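You operate a simulated robot arm through the tools that you are given. There is no shell and no other tool.

Carry out the task below with a simulated robot arm. There is one attempt and no reset: what you move stays moved.

TASK
Paint a check mark on each of the three bracket bolts.
Fine: silver bolt, then black, then blue, paint on each head; turn none of them; marker back in its cup.

It is judged by the outcome, as a careful person would: the job done as asked, and still so three seconds after it is handed in. It fails if anything else is knocked over, pushed out of place, dropped, spilled or broken.

THE ROBOT
A 6-joint arm with a two-finger gripper, fixed in place. Base frame: the origin is at the foot of the arm, x ahead of it, y to its left, z up. Units: mm, rad, N and s.
Its first joint turns from -2.897 to 2.897 rad. Payload 3.43 kg.
Tool frame: the origin (TCP) lies between the finger pads and is the grasp point; the fingertips stand 20 mm ahead of it; z points along the fingers, y is the line along which they close. Largest opening 190 mm; the body of the gripper starts 248 mm behind the TCP.
Orientation is that of the tool frame in the base frame, as a unit quaternion [x, y, z, w]. With the fingers straight down and closing along the base's y, the tool's x points along the base's -x, its y along +y and its z along -z.

THE INTERFACE
- The arm moves only by the tool jog_arm. Its argument "plan" is a list of rows, each an object (a shift or turn left out is 0, a gripper value left out holds the last) with "dp": the shift along the tool's x, y, z in units of 50 mm (1.0 is 50 mm), a list of three; "rotation": the turn, a rotation vector about the tool's x, y, z in units of 4 degrees (1.0 is 4 degrees), a list of three; "jaw": the finger opening in mm, from 0 to 190. In form: [{"dp": [x, y, z], "rotation": [rx, ry, rz], "jaw": jaw}, ...]. A call has 1 to 20 rows; each row shifts and turns the commanded pose from where the row before left it, along the tool's axes as they then stand. A call with a number of a shift or a turn outside -1 to 1 is refused whole. Each row takes 0.2 s and may step no farther than 50 mm and 0.15 rad from the row before; otherwise, or with a gripper value out of range, the whole call is refused. A pose out of reach is approached as far as the arm can. The call stops where the force on the tool passes 40 N (or 10 N more than at its start, if that is more) or the arm is blocked; 0.2 s more then pass. The fingers move at their own pace (about 45 mm/s each) and stop on an object; they squeeze with about 40 N. The grip force told is the motor's: it shows also when the fingers shut on nothing. Time passes only in rows, and 0.2 s behind the last, so rows that do not move let the fingers close. The reply holds the time, the measured pose of the TCP, the force on the tool along the base axes, the opening and the grip force, in the units named above and with some noise, with the torque about the TCP (base axes, N m) and any sound that the robot's microphone picked up.
- Cameras (640 x 400 px; columns grow to the right, rows downward): "scene" is fixed at [219.4, -501.7, 1156.5]; the picture's right is [0.79, -0.62, 0.00], its down [-0.27, -0.35, -0.90] and it looks along [0.56, 0.71, -0.44] (base axes); focal length 293 px, centre (320, 200). "wrist" rides on the gripper at [70, -8, -288] in the tool frame; the picture's right is [0.12, 0.99, 0.00], its down [-0.96, 0.12, -0.25] and it looks along [-0.25, 0.03, 0.97] (tool axes); focal length 261 px, centre (320, 200). There is no depth. A picture from a camera that has moved, and an enlarged one, comes with that camera's place and axes in the base frame and with its lens.
- grab_frame(camera): a new picture of that camera. It takes no simulated time.
- slide_trunk(by): slides the trunk up (or, below 0, down) by that many mm; the arm rides with it, the base frame stays. It gives what a move gives, with no picture.
- close_up(camera, box): a new picture of the part [left, top, right, bottom] of that camera's present view, enlarged. It takes no simulated time.
- finish_job(): hands the job in; it is judged then, once.

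Nothing tells you positions but the pictures and the camera data. Unless the task says otherwise, let go and move clear before handing in.

The tools are called by a JSON object that holds its "method" and its "body". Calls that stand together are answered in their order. jog_arm: Moves the arm, as the interface text tells. Its arguments: {"type":"object","properties":{"plan":{"type":"array"}},"required":["plan"]} The other tools are called the same way: slide_trunk (by) slides the trunk up or down; grab_frame (camera) takes a picture; close_up (camera, box) takes an enlarged picture of a part of a camera's view; finish_job () hands the job in.

At the start:

```text
time_s: 0.0
position: [902.9, 182.0, 1071.0]
tool_rot: [-0.001, 1.0, 0.001, 0.0]
contact_force: [-0.4, 1.3, 0.4]
moment: [0.01, -0.02, -0.01]
opening: 190.0
finger_force: 0.0
trunk travel left (down, up): [-175.0, 65.0]
```

scene: 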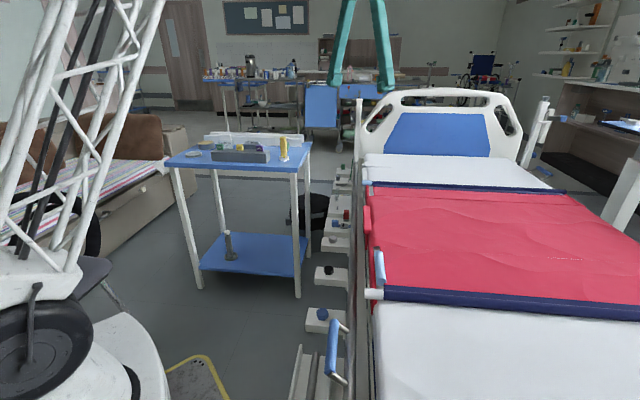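
wrist: 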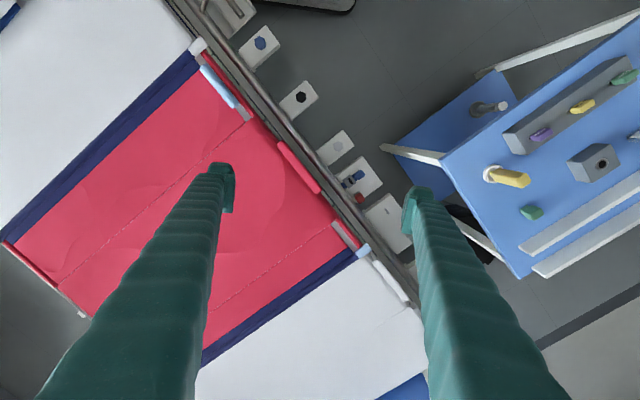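

I see a hospital bed with a rail carrying brackets with bolts (blue, black, and probably silver), and a blue trolley with what may be a yellow marker in a cup. I'll look closer with both cameras before moving.

{"method": "close_up", "body": {"camera": "scene", "box": [160, 110, 340, 222]}}

{"method": "close_up", "body": {"camera": "scene", "box": [280, 150, 400, 350]}}

{"method": "close_up", "body": {"camera": "wrist", "box": [200, 0, 420, 140]}}

{"method": "close_up", "body": {"camera": "wrist", "box": [440, 40, 640, 260]}}

{"method": "close_up", "body": {"camera": "wrist", "box": [260, 100, 440, 260]}}

```text
3.56 times, centred on (250, 166) of scene
camera zoom: at [219.4, -501.7, 1156.5], right [0.79, -0.62, 0.0], down [-0.27, -0.35, -0.9], along [0.56, 0.71, -0.44], focal length 1041 px, centre (569, 321)
```

zoom: 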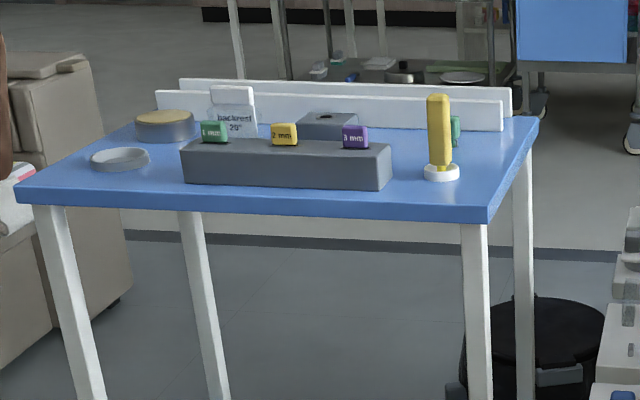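

```text
2.00 times, centred on (340, 250) of scene
camera zoom: at [219.4, -501.7, 1156.5], right [0.79, -0.62, 0.0], down [-0.27, -0.35, -0.9], along [0.56, 0.71, -0.44], focal length 586 px, centre (280, 100)
```

zoom: 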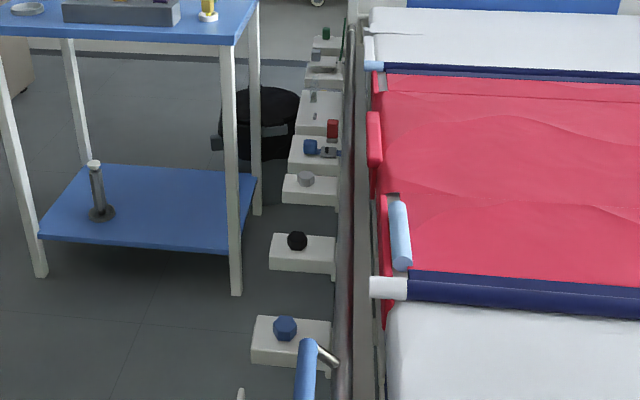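

```text
2.86 times, centred on (310, 70) of wrist
camera zoom: at [832.1, 173.2, 1360.0], right [-0.12, 0.99, 0.0], down [0.96, 0.12, 0.25], along [0.25, 0.03, -0.97], focal length 745 px, centre (349, 571)
```

zoom: 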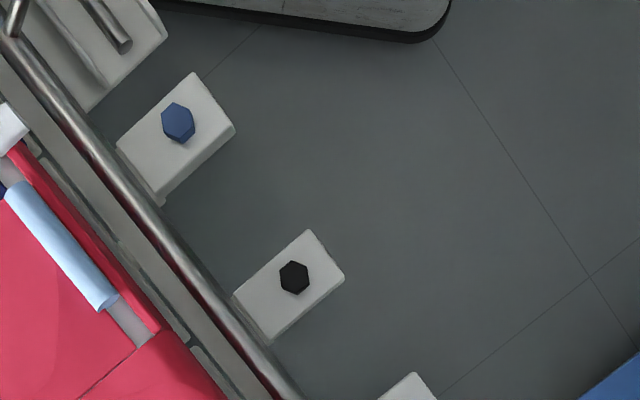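

```text
1.82 times, centred on (540, 150) of wrist
camera zoom: at [832.1, 173.2, 1360.0], right [-0.12, 0.99, 0.0], down [0.96, 0.12, 0.25], along [0.25, 0.03, -0.97], focal length 474 px, centre (-80, 291)
```

zoom: 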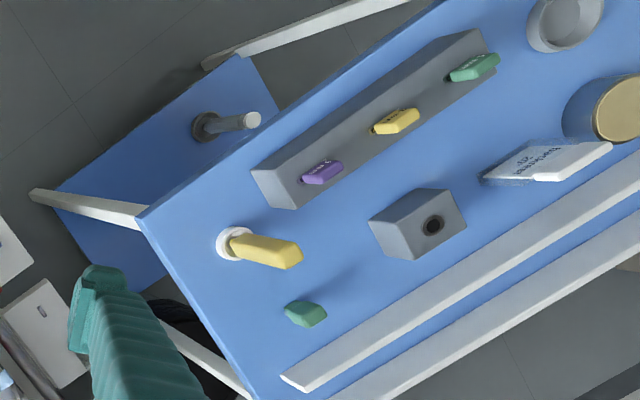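

```text
2.50 times, centred on (350, 180) of wrist
camera zoom: at [832.1, 173.2, 1360.0], right [-0.12, 0.99, 0.0], down [0.96, 0.12, 0.25], along [0.25, 0.03, -0.97], focal length 652 px, centre (245, 250)
```

zoom: 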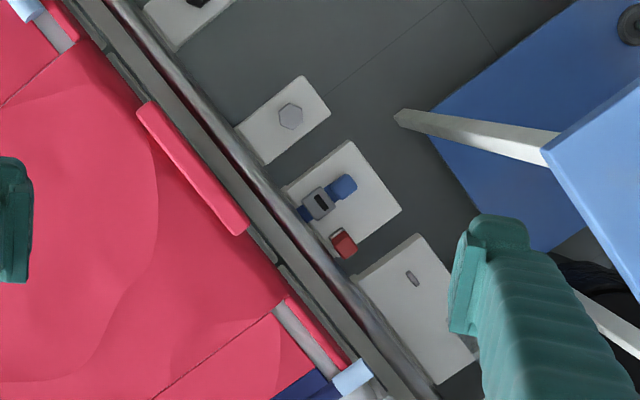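

The bolts appear to lie on the rail at about silver (870,239,500), black (736,102,498) and blue (600,-32,498). The yellow marker stands in a white cup at about (878,594,744). I'll move toward the trolley at the current height for a closer look.

{"method": "jog_arm", "body": {"plan": [{"dp": [0.1, 0.6, 0]}, {"dp": [0.1, 0.6, 0]}, {"dp": [0.1, 0.6, 0]}, {"dp": [0.1, 0.6, 0]}, {"dp": [0.1, 0.6, 0]}, {"dp": [0.1, 0.6, 0]}, {"dp": [0.1, 0.6, 0]}, {"dp": [0.1, 0.6, 0]}, {"dp": [0.1, 0.6, 0]}, {"dp": [0, 0, 0]}]}}

{"method": "grab_frame", "body": {"camera": "wrist"}}

{"method": "grab_frame", "body": {"camera": "scene"}}

```text
time_s: 2.2
position: [857.7, 448.5, 1068.9]
tool_rot: [0.0, 1.0, 0.0, 0.0]
contact_force: [0.2, -0.1, -0.1]
moment: [0.04, 0.02, 0.01]
opening: 189.9
finger_force: 0.1
trunk travel left (down, up): [-175.0, 65.0]
```

```text
taken
camera wrist: at [786.8, 440.6, 1358.3], right [-0.12, 0.99, 0.0], down [0.96, 0.12, 0.25], along [0.25, 0.03, -0.97], focal length 261 px, centre (320, 200)
```

wrist: 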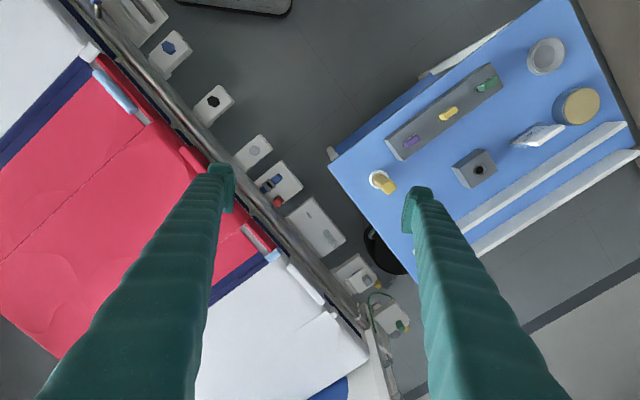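

```text
taken
```

scene: 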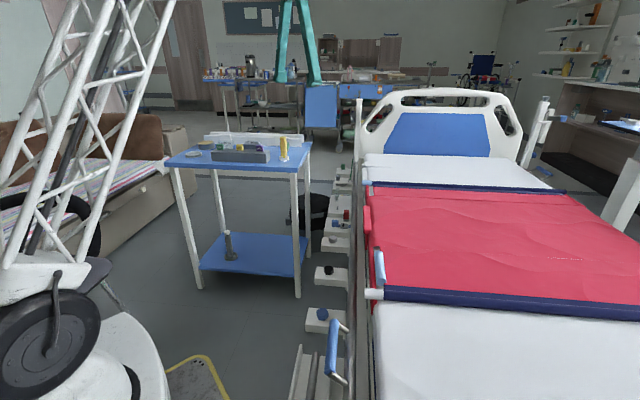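

The marker in its cup now sits clearly near the trolley's corner. I'll zoom in on it and on the neighbouring items.

{"method": "close_up", "body": {"camera": "wrist", "box": [320, 130, 480, 230]}}

{"method": "close_up", "body": {"camera": "scene", "box": [250, 125, 330, 175]}}

{"method": "close_up", "body": {"camera": "wrist", "box": [140, 20, 300, 170]}}

```text
4.00 times, centred on (400, 180) of wrist
camera zoom: at [786.8, 440.6, 1358.3], right [-0.12, 0.99, 0.0], down [0.96, 0.12, 0.25], along [0.25, 0.03, -0.97], focal length 1043 px, centre (0, 280)
```

zoom: 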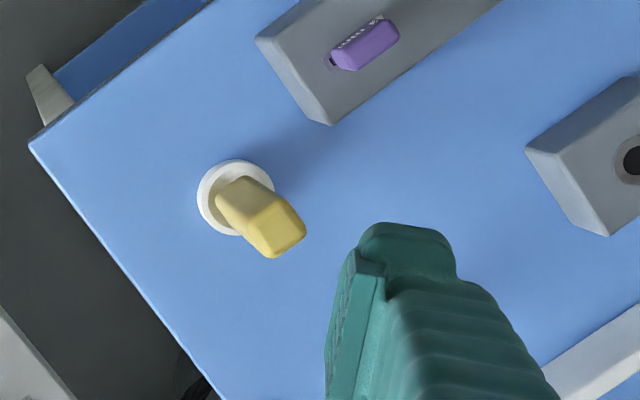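

```text
8.00 times, centred on (290, 150) of scene
camera zoom: at [219.4, -501.7, 1156.5], right [0.79, -0.62, 0.0], down [-0.27, -0.35, -0.9], along [0.56, 0.71, -0.44], focal length 2342 px, centre (560, 600)
```

zoom: 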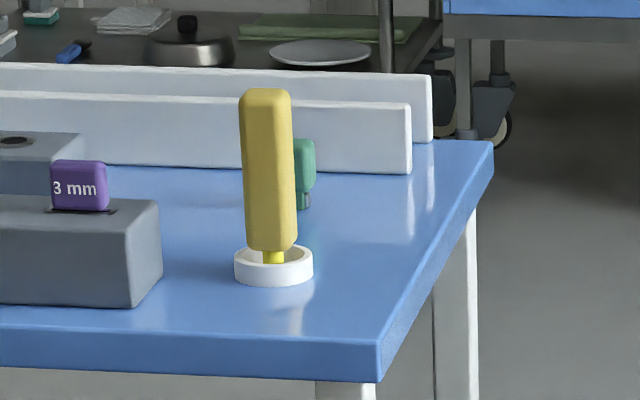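

```text
2.67 times, centred on (220, 95) of wrist
camera zoom: at [786.8, 440.6, 1358.3], right [-0.12, 0.99, 0.0], down [0.96, 0.12, 0.25], along [0.25, 0.03, -0.97], focal length 695 px, centre (587, 480)
```

zoom: 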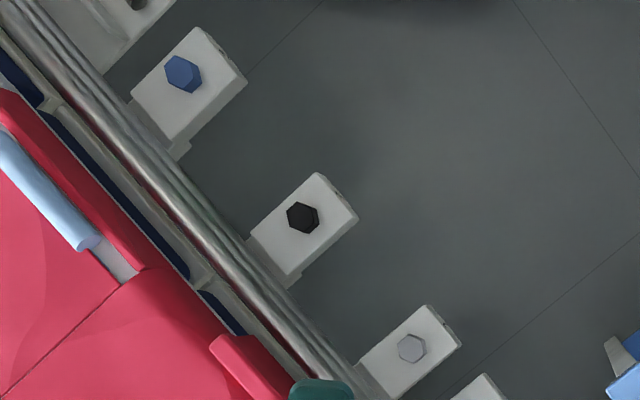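

The marker stands upright, nib down, at about (878,593), with its top near z 840. The trolley top is at about z 739, and the marker's flat sides lie at 45°. I'll turn the tool 45° so the fingers close along the rail direction, narrow the jaw, and move above the marker.

{"method": "jog_arm", "body": {"plan": [{"rotation": [0, 0, 0.9375], "jaw": 80}, {"rotation": [0, 0, 0.9375]}, {"rotation": [0, 0, 0.9375]}, {"rotation": [0, 0, 0.9375]}, {"rotation": [0, 0, 0.9375]}, {"rotation": [0, 0, 0.9375]}, {"rotation": [0, 0, 0.9375]}, {"rotation": [0, 0, 0.9375]}, {"rotation": [0, 0, 0.9375]}, {"rotation": [0, 0, 0.9375]}, {"rotation": [0, 0, 0.9375]}, {"rotation": [0, 0, 0.9375]}, {"dp": [0.44, 0.58, 0]}, {"dp": [0.44, 0.58, 0]}, {"dp": [0.44, 0.58, 0]}, {"dp": [0.44, 0.58, 0]}, {"dp": [0, 0, 0]}, {"dp": [0, 0, 0]}]}}

{"method": "grab_frame", "body": {"camera": "wrist"}}

{"method": "grab_frame", "body": {"camera": "scene"}}

```text
time_s: 6.0
position: [877.7, 595.3, 1070.7]
tool_rot: [0.382, 0.924, 0.0, 0.0]
contact_force: [-0.1, 0.9, 0.2]
moment: [-0.02, 0.02, -0.01]
opening: 80.3
finger_force: 0.0
trunk travel left (down, up): [-175.0, 65.0]
```

```text
taken
camera wrist: at [821.7, 638.4, 1360.0], right [0.62, 0.79, 0.0], down [0.76, -0.6, 0.25], along [0.2, -0.15, -0.97], focal length 261 px, centre (320, 200)
```

wrist: 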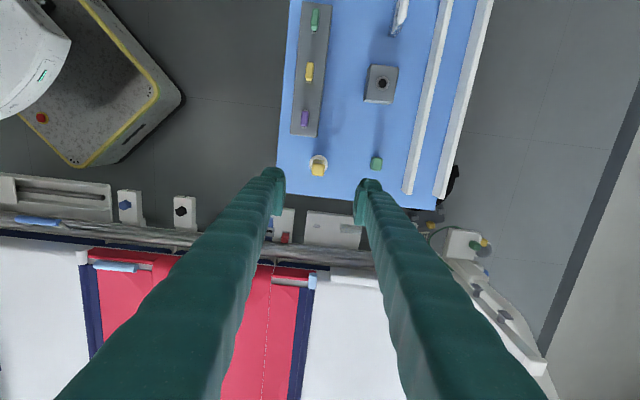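

```text
taken
```

scene: 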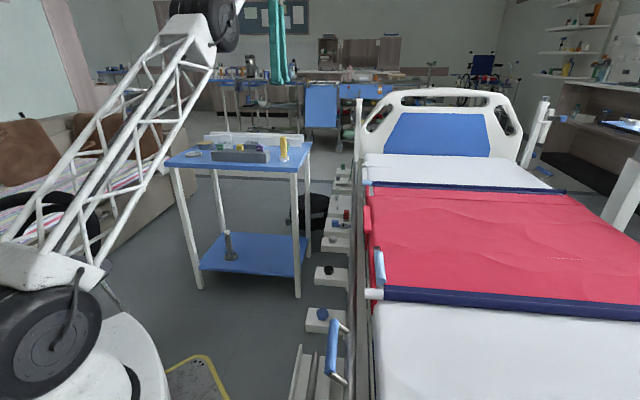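

The arm reaches that point, with the tool square to the trolley. I'll zoom in on the marker from directly above.

{"method": "close_up", "body": {"camera": "wrist", "box": [270, 100, 430, 200]}}

{"method": "close_up", "body": {"camera": "wrist", "box": [300, 145, 340, 185]}}

```text
4.00 times, centred on (350, 150) of wrist
camera zoom: at [821.7, 638.4, 1360.0], right [0.62, 0.79, 0.0], down [0.76, -0.6, 0.25], along [0.2, -0.15, -0.97], focal length 1043 px, centre (200, 400)
```

zoom: 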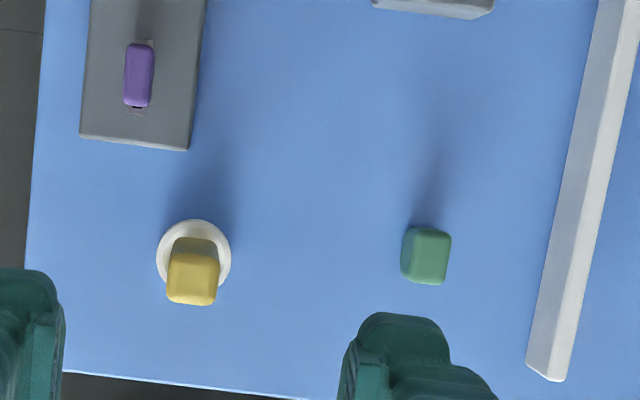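

```text
10.00 times, centred on (320, 165) of wrist
camera zoom: at [821.7, 638.4, 1360.0], right [0.62, 0.79, 0.0], down [0.76, -0.6, 0.25], along [0.2, -0.15, -0.97], focal length 2606 px, centre (320, 550)
```

zoom: 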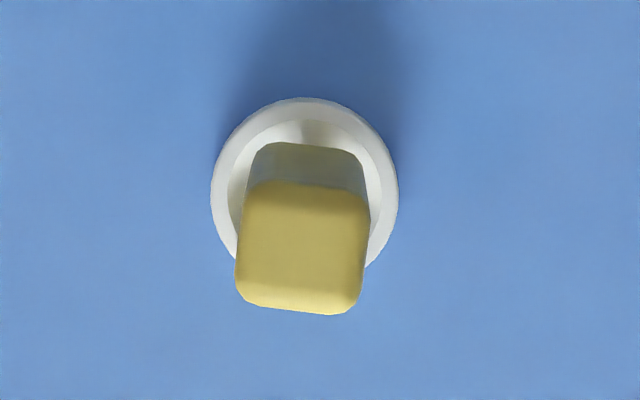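

From above I place the marker centre at (876.5,591). It is about 26 mm square and aligned with the tool. I'll correct by a few mm and descend part way, keeping the fingertips above the marker's top.

{"method": "jog_arm", "body": {"plan": [{"dp": [-0.044, -0.078, 0.4], "jaw": 64}, {"dp": [0, 0, 0.6]}, {"dp": [0, 0, 0.6]}, {"dp": [0, 0, 0.6]}, {"dp": [0, 0, 0.6]}, {"dp": [0, 0, 0.5]}, {"dp": [0, 0, 0]}, {"dp": [0, 0, 0]}]}}

{"method": "grab_frame", "body": {"camera": "wrist"}}

{"method": "close_up", "body": {"camera": "scene", "box": [230, 80, 350, 180]}}

```text
time_s: 7.8
position: [877.7, 590.8, 905.1]
tool_rot: [0.383, 0.924, 0.0, 0.0]
contact_force: [0.0, 0.2, -0.1]
moment: [-0.06, -0.01, 0.03]
opening: 64.1
finger_force: 0.0
trunk travel left (down, up): [-175.0, 65.0]
```

```text
taken
camera wrist: at [821.1, 635.1, 1194.9], right [0.62, 0.79, 0.0], down [0.76, -0.6, 0.25], along [0.19, -0.15, -0.97], focal length 261 px, centre (320, 200)
```

wrist: 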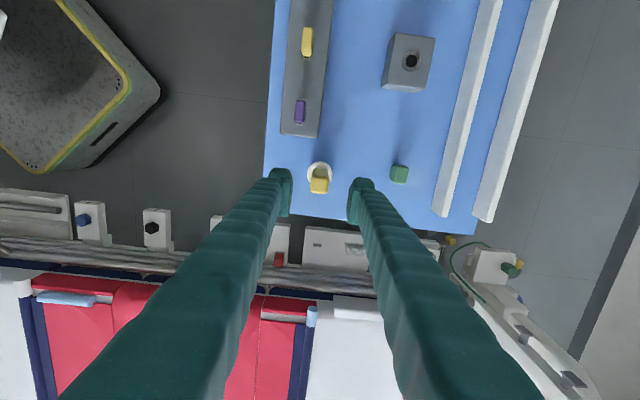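

```text
4.00 times, centred on (290, 130) of scene
camera zoom: at [219.4, -501.7, 1156.5], right [0.79, -0.62, 0.0], down [-0.27, -0.35, -0.9], along [0.56, 0.71, -0.44], focal length 1171 px, centre (440, 480)
```

zoom: 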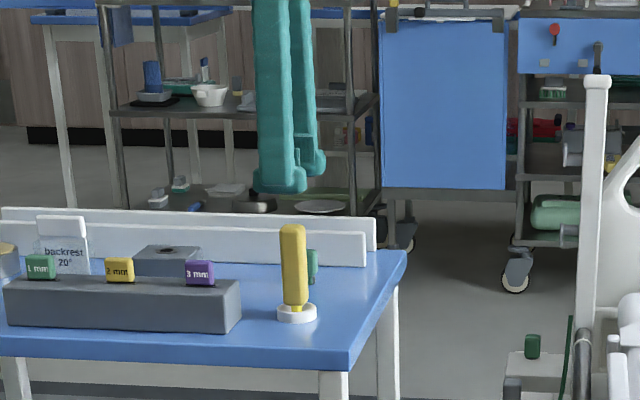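

The marker appears centred between the fingers. I'll zoom in once more to confirm before descending.

{"method": "close_up", "body": {"camera": "wrist", "box": [280, 150, 360, 200]}}

```text
8.00 times, centred on (320, 175) of wrist
camera zoom: at [821.1, 635.1, 1194.9], right [0.62, 0.79, 0.0], down [0.76, -0.6, 0.25], along [0.19, -0.15, -0.97], focal length 2085 px, centre (320, 400)
```

zoom: 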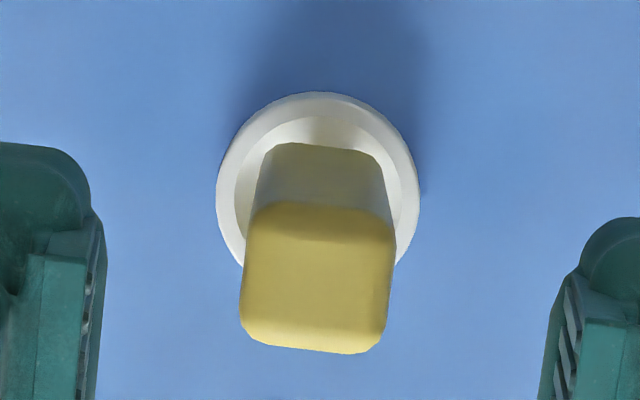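

The marker centre matches the TCP to within 1 mm. I'll descend to about z 800 and close on the marker's body.

{"method": "jog_arm", "body": {"plan": [{"dp": [0, 0, 0.5]}, {"dp": [0, 0, 0.5]}, {"dp": [0, 0, 0.5]}, {"dp": [0, 0, 0.4]}, {"dp": [0, 0, 0.2]}, {"dp": [0, 0, 0]}, {"jaw": 10}, {"jaw": 10}, {"jaw": 10}, {"jaw": 10}, {"jaw": 10}]}}

{"method": "grab_frame", "body": {"camera": "wrist"}}

{"method": "close_up", "body": {"camera": "scene", "box": [230, 80, 350, 180]}}

```text
time_s: 10.2
position: [877.1, 590.5, 801.2]
tool_rot: [0.383, 0.924, -0.001, 0.0]
contact_force: [0.1, 0.6, -0.5]
moment: [-0.01, 0.03, -0.02]
opening: 24.1
finger_force: 40.0
trunk travel left (down, up): [-175.0, 65.0]
```

```text
taken
camera wrist: at [820.4, 634.8, 1090.3], right [0.62, 0.79, 0.0], down [0.76, -0.6, 0.25], along [0.19, -0.15, -0.97], focal length 261 px, centre (320, 200)
```

wrist: 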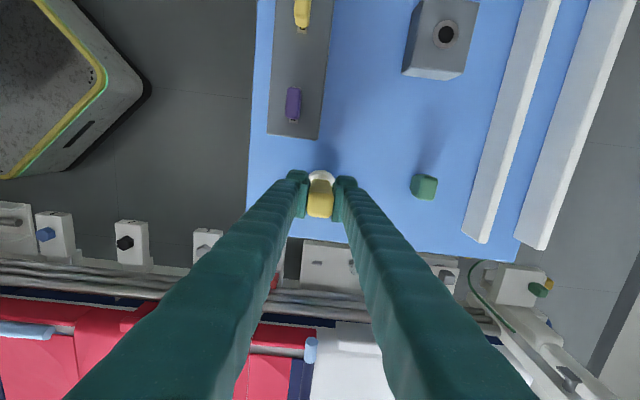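

```text
4.00 times, centred on (290, 130) of scene
camera zoom: at [219.4, -501.7, 1156.5], right [0.79, -0.62, 0.0], down [-0.27, -0.35, -0.9], along [0.56, 0.71, -0.44], focal length 1171 px, centre (440, 480)
```

zoom: 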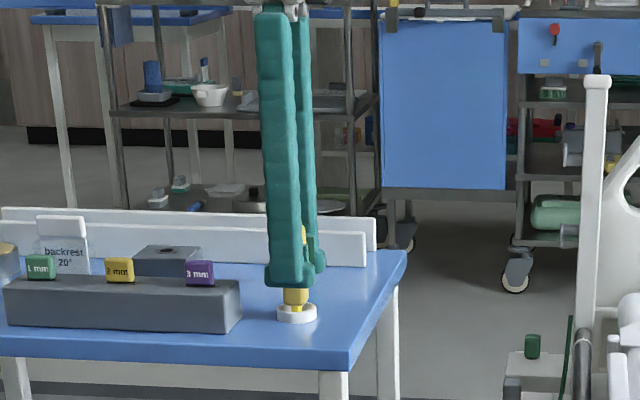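

The fingers hold the marker at a 24 mm opening and 40 N, with the seated TCP height at 801. I'll lift straight up and check that the cup stays behind.

{"method": "jog_arm", "body": {"plan": [{"dp": [0, 0, -0.2]}, {"dp": [0, 0, -0.4]}, {"dp": [0, 0, -0.5]}, {"dp": [0, 0, -0.6]}, {"dp": [0, 0, -0.6]}, {"dp": [0, 0, -0.6]}, {"dp": [0, 0, 0]}, {"dp": [0, 0, 0]}]}}

{"method": "grab_frame", "body": {"camera": "wrist"}}

{"method": "close_up", "body": {"camera": "scene", "box": [230, 80, 350, 180]}}

```text
time_s: 12.0
position: [878.9, 590.1, 945.3]
tool_rot: [0.383, 0.924, 0.0, 0.0]
contact_force: [0.5, -0.4, 0.1]
moment: [0.0, -0.01, 0.02]
opening: 24.2
finger_force: 40.1
trunk travel left (down, up): [-175.0, 65.0]
```

```text
taken
camera wrist: at [822.9, 633.6, 1234.7], right [0.62, 0.79, 0.0], down [0.76, -0.6, 0.25], along [0.19, -0.15, -0.97], focal length 261 px, centre (320, 200)
```

wrist: 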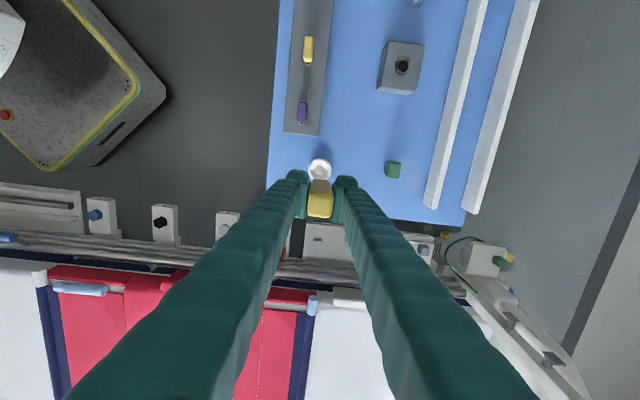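

```text
4.00 times, centred on (290, 130) of scene
camera zoom: at [219.4, -501.7, 1156.5], right [0.79, -0.62, 0.0], down [-0.27, -0.35, -0.9], along [0.56, 0.71, -0.44], focal length 1171 px, centre (440, 480)
```

zoom: 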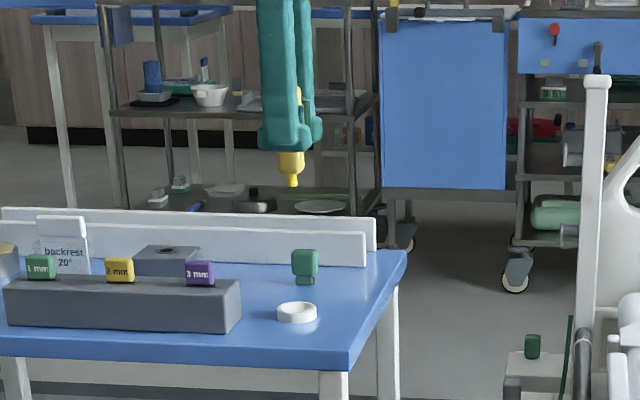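

The marker is lifted and the cup stayed put. I'll zoom in to measure the nib tip below the fingers and look at the empty cup.

{"method": "close_up", "body": {"camera": "scene", "box": [285, 100, 325, 130]}}

{"method": "close_up", "body": {"camera": "wrist", "box": [290, 150, 350, 190]}}

{"method": "close_up", "body": {"camera": "wrist", "box": [60, 180, 300, 330]}}

```text
13.33 times, centred on (305, 115) of scene
camera zoom: at [219.4, -501.7, 1156.5], right [0.79, -0.62, 0.0], down [-0.27, -0.35, -0.9], along [0.56, 0.71, -0.44], focal length 3904 px, centre (520, 1333)
```

zoom: 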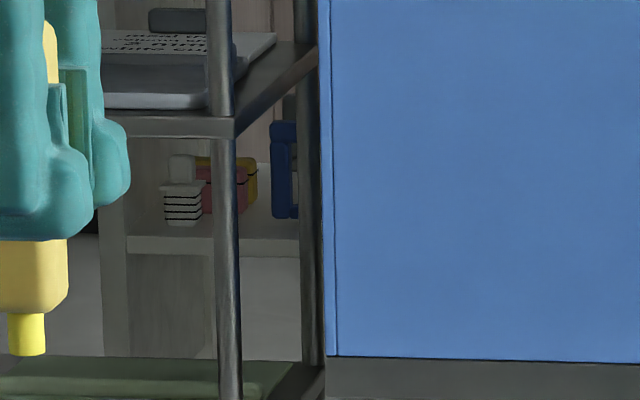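

```text
10.00 times, centred on (320, 170) of wrist
camera zoom: at [822.9, 633.6, 1234.7], right [0.62, 0.79, 0.0], down [0.76, -0.6, 0.25], along [0.19, -0.15, -0.97], focal length 2606 px, centre (320, 500)
```

zoom: 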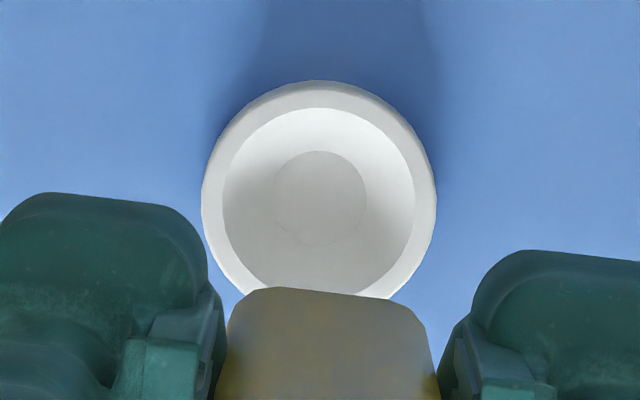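

```text
2.67 times, centred on (180, 255) of wrist
camera zoom: at [822.9, 633.6, 1234.7], right [0.62, 0.79, 0.0], down [0.76, -0.6, 0.25], along [0.19, -0.15, -0.97], focal length 695 px, centre (693, 53)
```

zoom: 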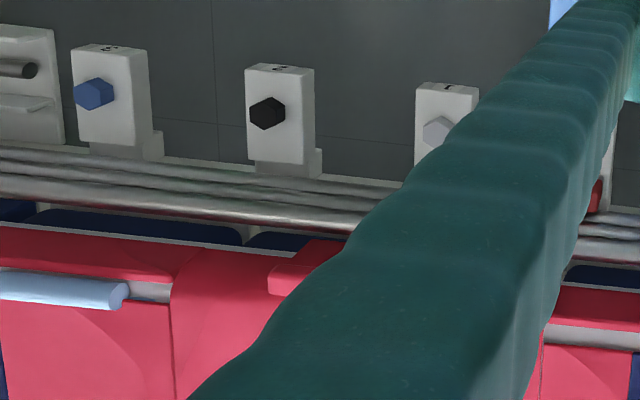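

The nib tip is about 57 mm below the TCP and about 12 mm wide. The brackets are numbered 1 (silver), 2 (black) and 3 (blue). I'll carry the marker high over to the silver bolt and look from there.

{"method": "jog_arm", "body": {"plan": [{"dp": [-0.3, -0.31, 0]}, {"dp": [-0.4, -0.42, 0]}, {"dp": [-0.5, -0.52, 0]}, {"dp": [-0.5, -0.52, 0]}, {"dp": [-0.5, -0.52, 0]}, {"dp": [-0.5, -0.52, 0]}, {"dp": [-0.5, -0.52, 0]}, {"dp": [-0.5, -0.52, 0]}, {"dp": [-0.5, -0.52, 0]}, {"dp": [-0.4, -0.42, 0]}, {"dp": [-0.25, -0.29, 0]}, {"dp": [0, 0, 0]}, {"dp": [0, 0, 0]}]}}

{"method": "grab_frame", "body": {"camera": "wrist"}}

{"method": "grab_frame", "body": {"camera": "scene"}}

```text
time_s: 14.8
position: [867.7, 239.1, 946.5]
tool_rot: [0.382, 0.924, 0.0, 0.0]
contact_force: [0.3, 0.2, -0.3]
moment: [-0.01, 0.0, -0.03]
opening: 24.2
finger_force: 40.3
trunk travel left (down, up): [-175.0, 65.0]
```

```text
taken
camera wrist: at [812.6, 283.0, 1235.8], right [0.62, 0.79, 0.0], down [0.76, -0.6, 0.25], along [0.19, -0.15, -0.97], focal length 261 px, centre (320, 200)
```

wrist: 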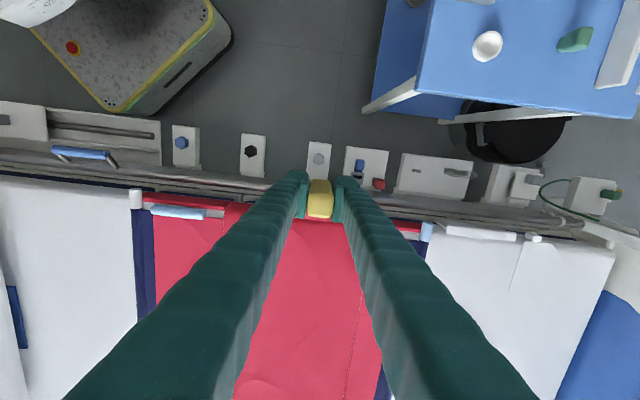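

```text
taken
```

scene: 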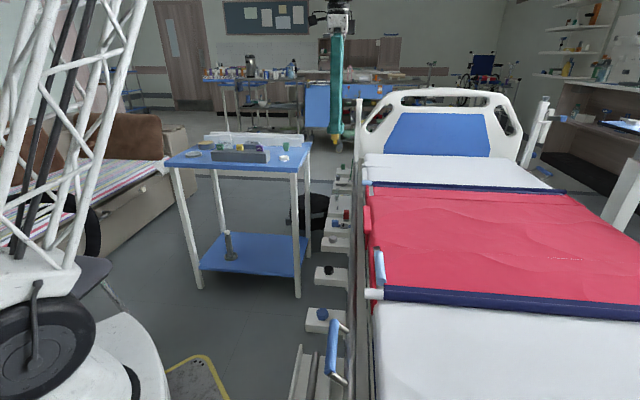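

{"method": "close_up", "body": {"camera": "wrist", "box": [280, 135, 360, 185]}}

{"method": "close_up", "body": {"camera": "wrist", "box": [150, 110, 290, 200]}}

{"method": "close_up", "body": {"camera": "scene", "box": [310, 180, 390, 290]}}

```text
8.00 times, centred on (320, 160) of wrist
camera zoom: at [812.6, 283.0, 1235.8], right [0.62, 0.79, 0.0], down [0.76, -0.6, 0.25], along [0.19, -0.15, -0.97], focal length 2085 px, centre (320, 520)
```

zoom: 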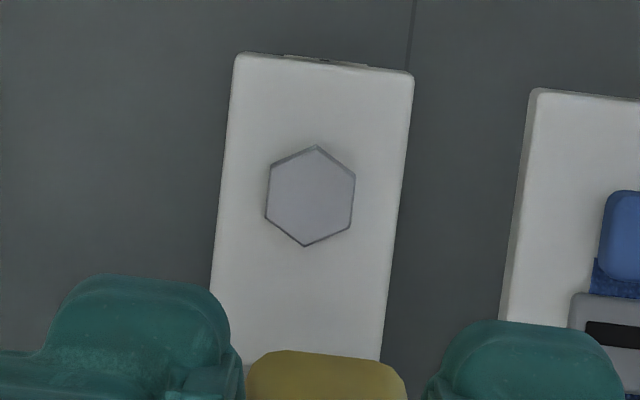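

```text
4.44 times, centred on (220, 155) of wrist
camera zoom: at [812.6, 283.0, 1235.8], right [0.62, 0.79, 0.0], down [0.76, -0.6, 0.25], along [0.19, -0.15, -0.97], focal length 1158 px, centre (764, 400)
```

zoom: 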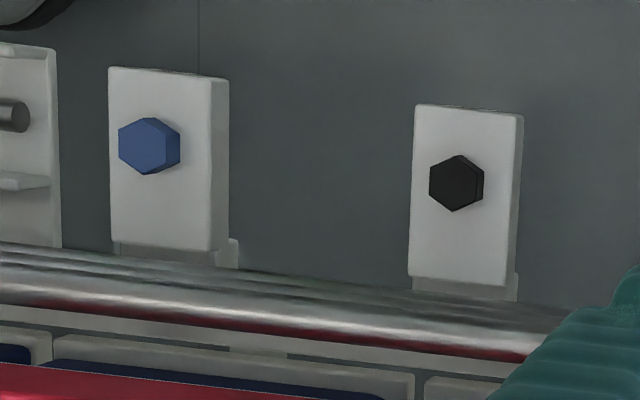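

```text
3.64 times, centred on (350, 235) of scene
camera zoom: at [219.4, -501.7, 1156.5], right [0.79, -0.62, 0.0], down [-0.27, -0.35, -0.9], along [0.56, 0.71, -0.44], focal length 1065 px, centre (211, 73)
```

zoom: 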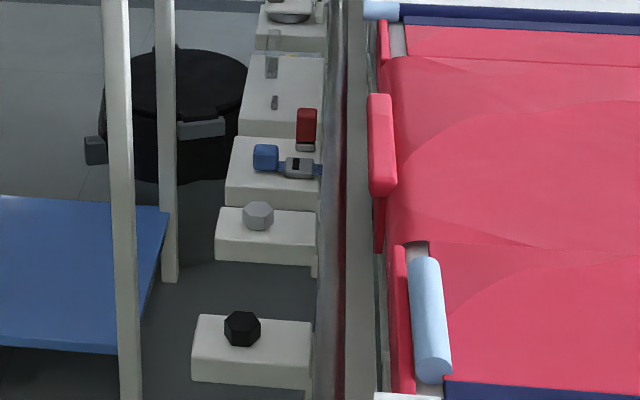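

The silver bolt head is at about (868.5,235), roughly 31 mm across flats. I'll correct by a few mm and descend to z 700 for a closer check.

{"method": "jog_arm", "body": {"plan": [{"dp": [-0.07, -0.05, 0.3]}, {"dp": [0, 0, 0.6]}, {"dp": [0, 0, 0.6]}, {"dp": [0, 0, 0.6]}, {"dp": [0, 0, 0.6]}, {"dp": [0, 0, 0.6]}, {"dp": [0, 0, 0.6]}, {"dp": [0, 0, 0.5]}, {"dp": [0, 0, 0.5]}, {"dp": [0, 0, 0]}, {"dp": [0, 0, 0]}]}}

{"method": "close_up", "body": {"camera": "wrist", "box": [280, 150, 360, 200]}}

{"method": "close_up", "body": {"camera": "scene", "box": [290, 150, 390, 250]}}

{"method": "grab_frame", "body": {"camera": "wrist"}}

```text
time_s: 17.2
position: [870.1, 236.5, 704.2]
tool_rot: [0.383, 0.924, 0.0, 0.001]
contact_force: [0.5, 0.5, 0.4]
moment: [0.02, -0.03, 0.01]
opening: 24.1
finger_force: 40.6
trunk travel left (down, up): [-175.0, 65.0]
```

```text
8.00 times, centred on (320, 175) of wrist
camera zoom: at [813.8, 281.1, 991.7], right [0.62, 0.79, 0.0], down [0.76, -0.6, 0.25], along [0.19, -0.15, -0.97], focal length 2085 px, centre (320, 400)
```

zoom: 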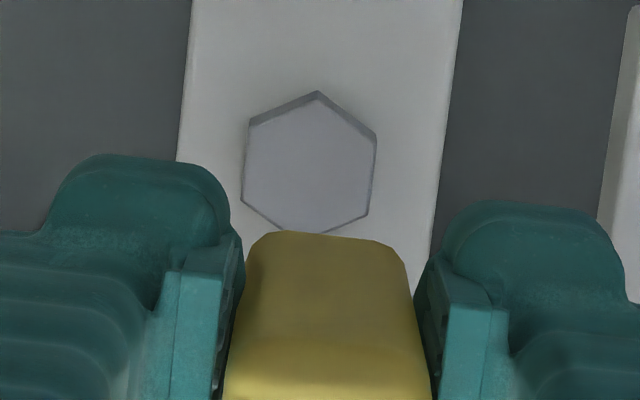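

```text
4.00 times, centred on (340, 200) of scene
camera zoom: at [219.4, -501.7, 1156.5], right [0.79, -0.62, 0.0], down [-0.27, -0.35, -0.9], along [0.56, 0.71, -0.44], focal length 1171 px, centre (240, 200)
```

zoom: 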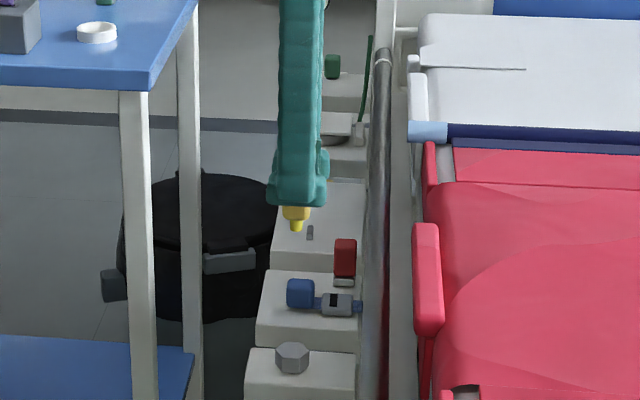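

```text
taken
camera wrist: at [813.8, 281.1, 991.7], right [0.62, 0.79, 0.0], down [0.76, -0.6, 0.25], along [0.19, -0.15, -0.97], focal length 261 px, centre (320, 200)
```

wrist: 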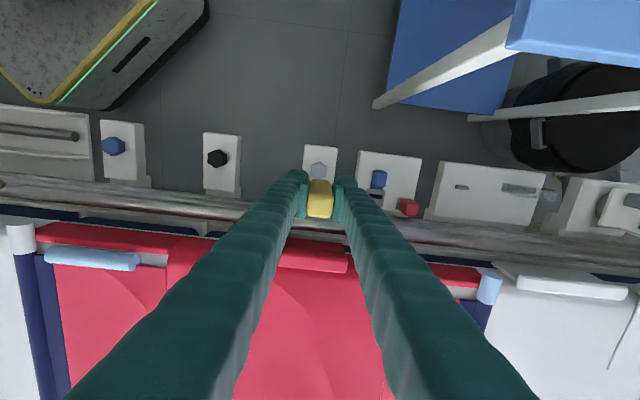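

The silver head's centre is within about 2–3 mm of the TCP axis, and I estimate its top at z 507, so contact should come at TCP z of about 564. I'll shift to the start of a small tick and descend to just above the head.

{"method": "jog_arm", "body": {"plan": [{"dp": [0.003, -0.146, 0.2]}, {"dp": [0, 0, 0.5]}, {"dp": [0, 0, 0.5]}, {"dp": [0, 0, 0.5]}, {"dp": [0, 0, 0.4]}, {"dp": [0, 0, 0.3]}, {"dp": [0, 0, 0.16]}, {"dp": [0, 0, 0]}, {"dp": [0, 0, 0]}]}}

{"method": "close_up", "body": {"camera": "scene", "box": [310, 200, 370, 260]}}

{"method": "close_up", "body": {"camera": "wrist", "box": [280, 150, 360, 200]}}

```text
time_s: 19.2
position: [862.5, 230.4, 574.2]
tool_rot: [0.383, 0.924, 0.0, 0.0]
contact_force: [-0.8, 0.3, -0.5]
moment: [0.0, 0.0, 0.01]
opening: 24.1
finger_force: 40.1
trunk travel left (down, up): [-175.0, 65.0]
```

```text
6.67 times, centred on (340, 230) of scene
camera zoom: at [219.4, -501.7, 1156.5], right [0.79, -0.62, 0.0], down [-0.27, -0.35, -0.9], along [0.56, 0.71, -0.44], focal length 1952 px, centre (187, 0)
```

zoom: 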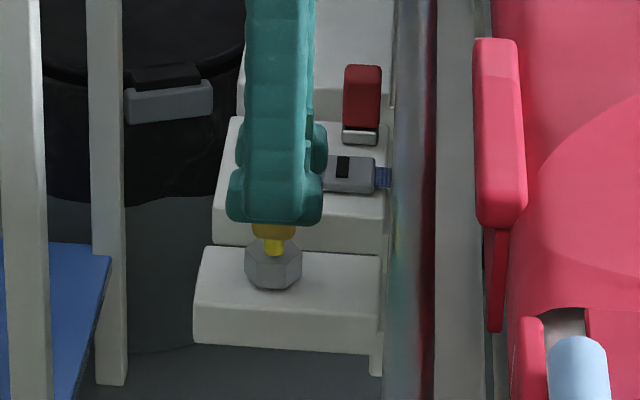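

```text
8.00 times, centred on (320, 175) of wrist
camera zoom: at [806.4, 273.7, 862.1], right [0.62, 0.79, 0.0], down [0.76, -0.6, 0.25], along [0.19, -0.15, -0.97], focal length 2085 px, centre (320, 400)
```

zoom: 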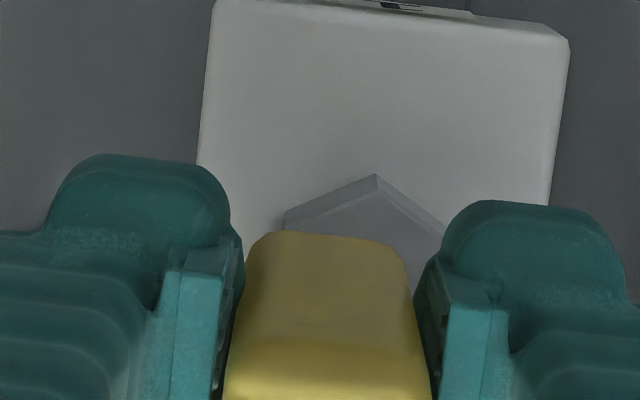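

The nib is about 10 mm above the head and roughly 8 mm short of its centre along the tool's y. I'll shift it slightly toward the centre and step down gently until the force shows contact.

{"method": "jog_arm", "body": {"plan": [{"dp": [0, 0.05, 0.04]}, {"dp": [0, 0, 0.04]}, {"dp": [0, 0, 0.03]}, {"dp": [0, 0, 0]}]}}

{"method": "close_up", "body": {"camera": "scene", "box": [325, 225, 355, 250]}}

```text
time_s: 20.2
position: [865.2, 232.5, 568.7]
tool_rot: [0.383, 0.924, 0.0, 0.002]
contact_force: [-1.7, 0.0, 25.9]
moment: [0.03, 0.13, 0.02]
opening: 24.1
finger_force: 40.1
trunk travel left (down, up): [-175.0, 65.0]
```

```text
16.00 times, centred on (340, 238) of scene
camera zoom: at [219.4, -501.7, 1156.5], right [0.79, -0.62, 0.0], down [-0.27, -0.35, -0.9], along [0.56, 0.71, -0.44], focal length 4684 px, centre (0, -400)
```

zoom: 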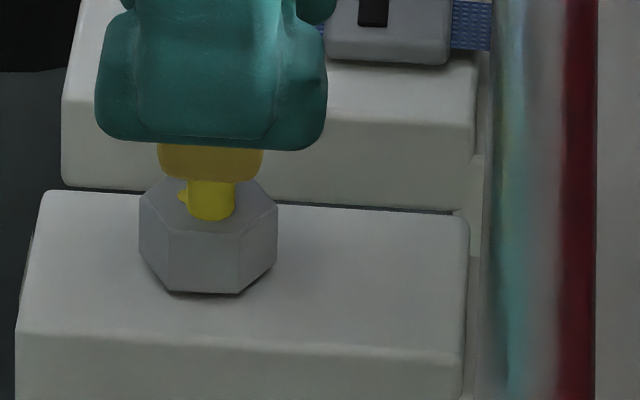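

The nib is on the silver head, pressing at 26 N, and yellow paint is already visible. I'll ease off to a light touch before drawing the tick.

{"method": "jog_arm", "body": {"plan": [{"dp": [0, 0, -0.02]}, {"dp": [0, 0, 0]}]}}

```text
time_s: 20.8
position: [863.9, 232.6, 569.6]
tool_rot: [0.383, 0.924, -0.001, 0.0]
contact_force: [0.5, 0.2, 20.9]
moment: [0.03, -0.01, -0.03]
opening: 23.9
finger_force: 39.5
trunk travel left (down, up): [-175.0, 65.0]
```

The stiffness is about 5 N per mm. I'll raise about 3.2 mm more to get roughly 5 N of contact.

{"method": "jog_arm", "body": {"plan": [{"dp": [0, 0, -0.064]}, {"dp": [0, 0, 0]}]}}

```text
time_s: 21.4
position: [864.6, 232.7, 571.4]
tool_rot: [0.383, 0.924, -0.001, 0.0]
contact_force: [0.8, -0.2, -1.2]
moment: [-0.01, -0.01, -0.01]
opening: 24.0
finger_force: 39.9
trunk travel left (down, up): [-175.0, 65.0]
```

Contact was just lost, so the surface is about 1 mm lower. I'll lower by 1 mm to restore a light touch.

{"method": "jog_arm", "body": {"plan": [{"dp": [0, 0, 0.02]}, {"dp": [0, 0, 0]}]}}

```text
time_s: 22.0
position: [865.0, 232.5, 569.6]
tool_rot: [0.382, 0.924, 0.0, 0.0]
contact_force: [0.2, -0.7, -0.5]
moment: [-0.01, -0.01, 0.0]
opening: 24.3
finger_force: 39.9
trunk travel left (down, up): [-175.0, 65.0]
```

There is still no force, so I'll lower another millimetre and check the nib in a picture.

{"method": "jog_arm", "body": {"plan": [{"dp": [0, 0, 0.016]}, {"dp": [0, 0, 0]}]}}

{"method": "close_up", "body": {"camera": "scene", "box": [325, 225, 355, 250]}}

```text
time_s: 22.6
position: [864.5, 233.1, 568.1]
tool_rot: [0.382, 0.924, 0.001, 0.001]
contact_force: [0.2, 1.1, -1.0]
moment: [0.0, 0.01, -0.03]
opening: 24.1
finger_force: 40.1
trunk travel left (down, up): [-175.0, 65.0]
```

```text
16.00 times, centred on (340, 238) of scene
camera zoom: at [219.4, -501.7, 1156.5], right [0.79, -0.62, 0.0], down [-0.27, -0.35, -0.9], along [0.56, 0.71, -0.44], focal length 4684 px, centre (0, -400)
```

zoom: 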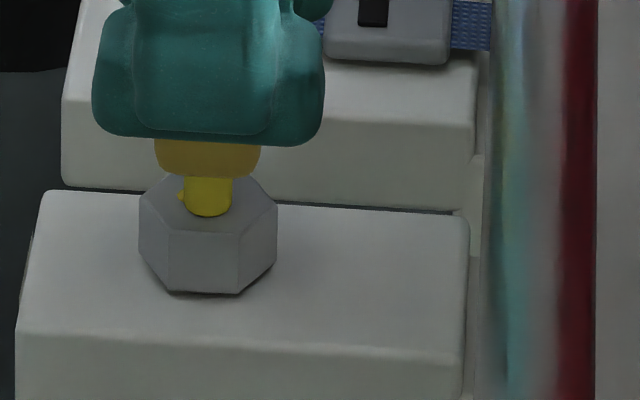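

The nib is roughly 1 mm above the surface, and a small yellow dab shows beside it. I'll lower 1 mm more.

{"method": "jog_arm", "body": {"plan": [{"dp": [0, 0, 0.014]}, {"dp": [0, 0, 0]}, {"dp": [0, 0, 0]}]}}

```text
time_s: 23.4
position: [866.1, 233.9, 569.7]
tool_rot: [0.383, 0.924, 0.0, 0.0]
contact_force: [-2.1, -0.4, 9.6]
moment: [0.0, 0.08, -0.04]
opening: 24.2
finger_force: 40.1
trunk travel left (down, up): [-175.0, 65.0]
```

Contact is now light at about 10 N. I'll ease off slightly and draw a short tick with two strokes, then lift clear.

{"method": "jog_arm", "body": {"plan": [{"dp": [0, 0, -0.005]}, {"dp": [-0.0267, 0.0167, 0]}, {"dp": [-0.0267, 0.0167, 0]}, {"dp": [-0.0267, 0.0167, 0]}, {"dp": [0, 0, 0]}, {"dp": [0.03, 0.0217, 0]}, {"dp": [0.03, 0.0217, 0]}, {"dp": [0.03, 0.0217, 0]}, {"dp": [0.03, 0.0217, 0]}, {"dp": [0.03, 0.0217, 0]}, {"dp": [0.03, 0.0217, 0]}, {"dp": [0, 0, 0]}]}}

{"method": "close_up", "body": {"camera": "scene", "box": [325, 225, 355, 250]}}

```text
time_s: 26.0
position: [868.5, 241.8, 571.5]
tool_rot: [0.383, 0.924, 0.0, 0.0]
contact_force: [-0.7, -1.1, -0.3]
moment: [0.0, 0.01, 0.0]
opening: 24.0
finger_force: 40.1
trunk travel left (down, up): [-175.0, 65.0]
```

```text
16.00 times, centred on (340, 238) of scene
camera zoom: at [219.4, -501.7, 1156.5], right [0.79, -0.62, 0.0], down [-0.27, -0.35, -0.9], along [0.56, 0.71, -0.44], focal length 4684 px, centre (0, -400)
```

zoom: 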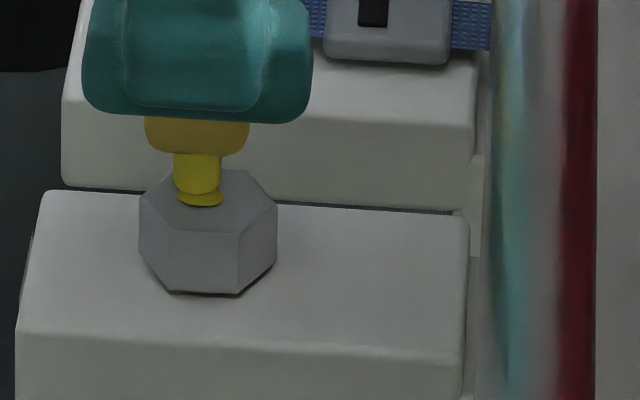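

There is paint on the head. I'll lift clear and look at the mark from above.

{"method": "jog_arm", "body": {"plan": [{"dp": [0, 0, -0.2]}, {"dp": [0, 0, -0.5]}, {"dp": [0, 0, -0.6]}, {"dp": [0, 0, -0.6]}, {"dp": [0, 0, -0.6]}, {"dp": [0, 0, 0]}, {"dp": [0, 0, 0]}]}}

{"method": "close_up", "body": {"camera": "wrist", "box": [290, 145, 350, 185]}}

{"method": "close_up", "body": {"camera": "scene", "box": [325, 225, 355, 250]}}

```text
time_s: 27.6
position: [868.0, 244.0, 697.9]
tool_rot: [0.383, 0.924, 0.0, 0.0]
contact_force: [0.0, 0.7, -0.4]
moment: [-0.02, 0.04, -0.02]
opening: 24.2
finger_force: 39.8
trunk travel left (down, up): [-175.0, 65.0]
```

```text
10.00 times, centred on (320, 165) of wrist
camera zoom: at [812.7, 287.2, 986.1], right [0.62, 0.79, 0.0], down [0.76, -0.6, 0.25], along [0.19, -0.15, -0.97], focal length 2606 px, centre (320, 550)
```

zoom: 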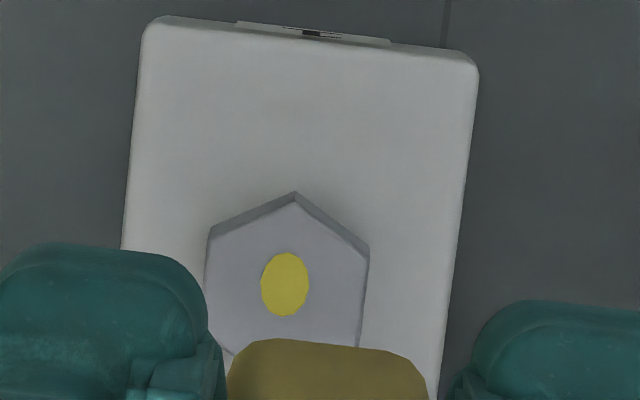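

```text
16.00 times, centred on (340, 238) of scene
camera zoom: at [219.4, -501.7, 1156.5], right [0.79, -0.62, 0.0], down [-0.27, -0.35, -0.9], along [0.56, 0.71, -0.44], focal length 4684 px, centre (0, -400)
```

zoom: 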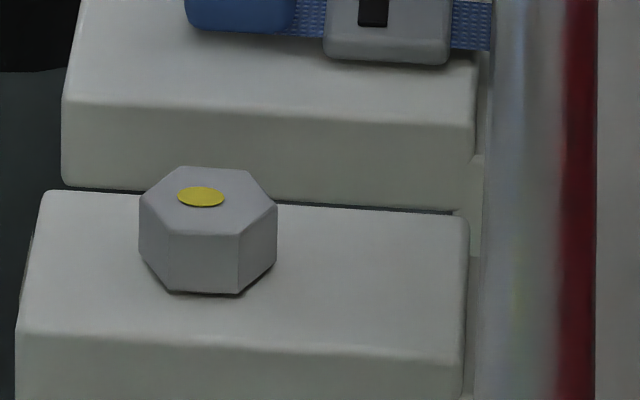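

The silver head now carries a clear yellow paint spot and its hex has not turned; the same spot has been there since first contact. Next is the black bolt, about 190 mm back along the rail near (733,102). I'll move there at this height and look.

{"method": "jog_arm", "body": {"plan": [{"dp": [-0.02, -0.4, 0]}, {"dp": [-0.02, -0.6, 0]}, {"dp": [-0.02, -0.6, 0]}, {"dp": [-0.02, -0.6, 0]}, {"dp": [-0.02, -0.6, 0]}, {"dp": [0, -0.6, 0]}, {"dp": [0, -0.51, 0]}, {"dp": [0, 0, 0]}, {"dp": [0, 0, 0]}, {"dp": [0, 0, 0]}]}}

{"method": "close_up", "body": {"camera": "wrist", "box": [280, 145, 360, 195]}}

{"method": "grab_frame", "body": {"camera": "wrist"}}

{"method": "close_up", "body": {"camera": "scene", "box": [290, 190, 390, 310]}}

```text
time_s: 29.8
position: [732.6, 102.3, 694.8]
tool_rot: [0.383, 0.924, -0.001, 0.001]
contact_force: [0.0, 1.2, -0.1]
moment: [0.01, -0.01, -0.01]
opening: 24.1
finger_force: 40.3
trunk travel left (down, up): [-175.0, 65.0]
```

```text
8.00 times, centred on (320, 170) of wrist
camera zoom: at [677.6, 145.6, 983.7], right [0.62, 0.79, 0.0], down [0.76, -0.6, 0.25], along [0.19, -0.15, -0.97], focal length 2085 px, centre (320, 440)
```

zoom: 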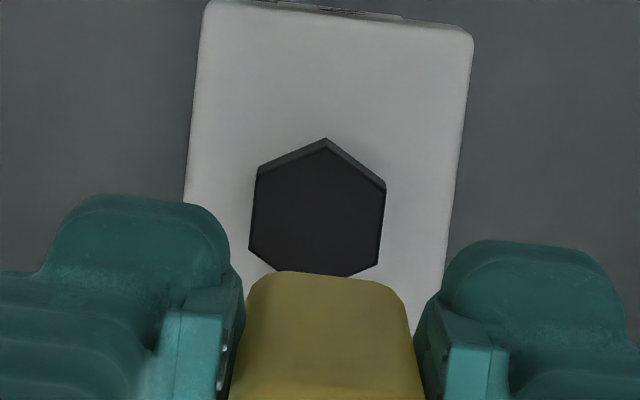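

```text
taken
camera wrist: at [677.6, 145.6, 983.7], right [0.62, 0.79, 0.0], down [0.76, -0.6, 0.25], along [0.19, -0.15, -0.97], focal length 261 px, centre (320, 200)
```

wrist: 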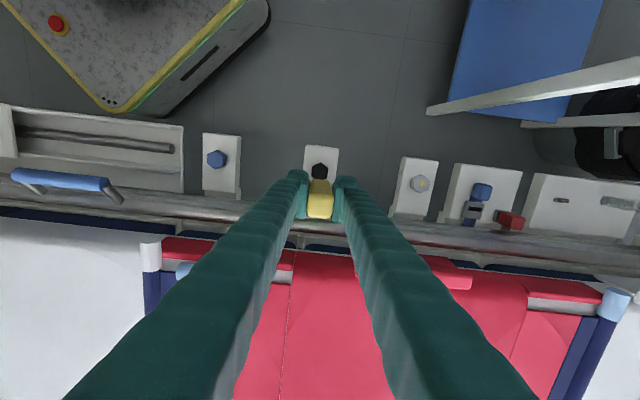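

```text
3.33 times, centred on (340, 250) of scene
camera zoom: at [219.4, -501.7, 1156.5], right [0.79, -0.62, 0.0], down [-0.27, -0.35, -0.9], along [0.56, 0.71, -0.44], focal length 976 px, centre (253, 33)
```

zoom: 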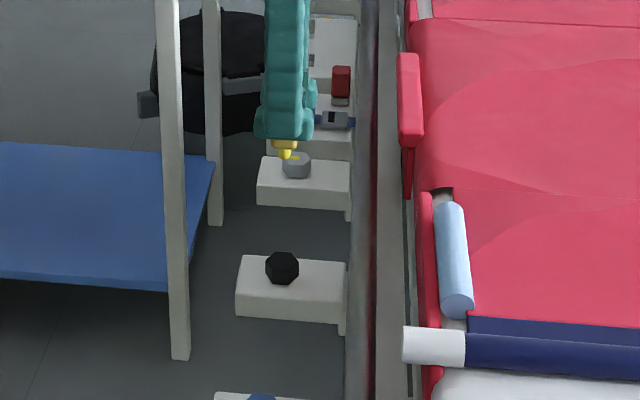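

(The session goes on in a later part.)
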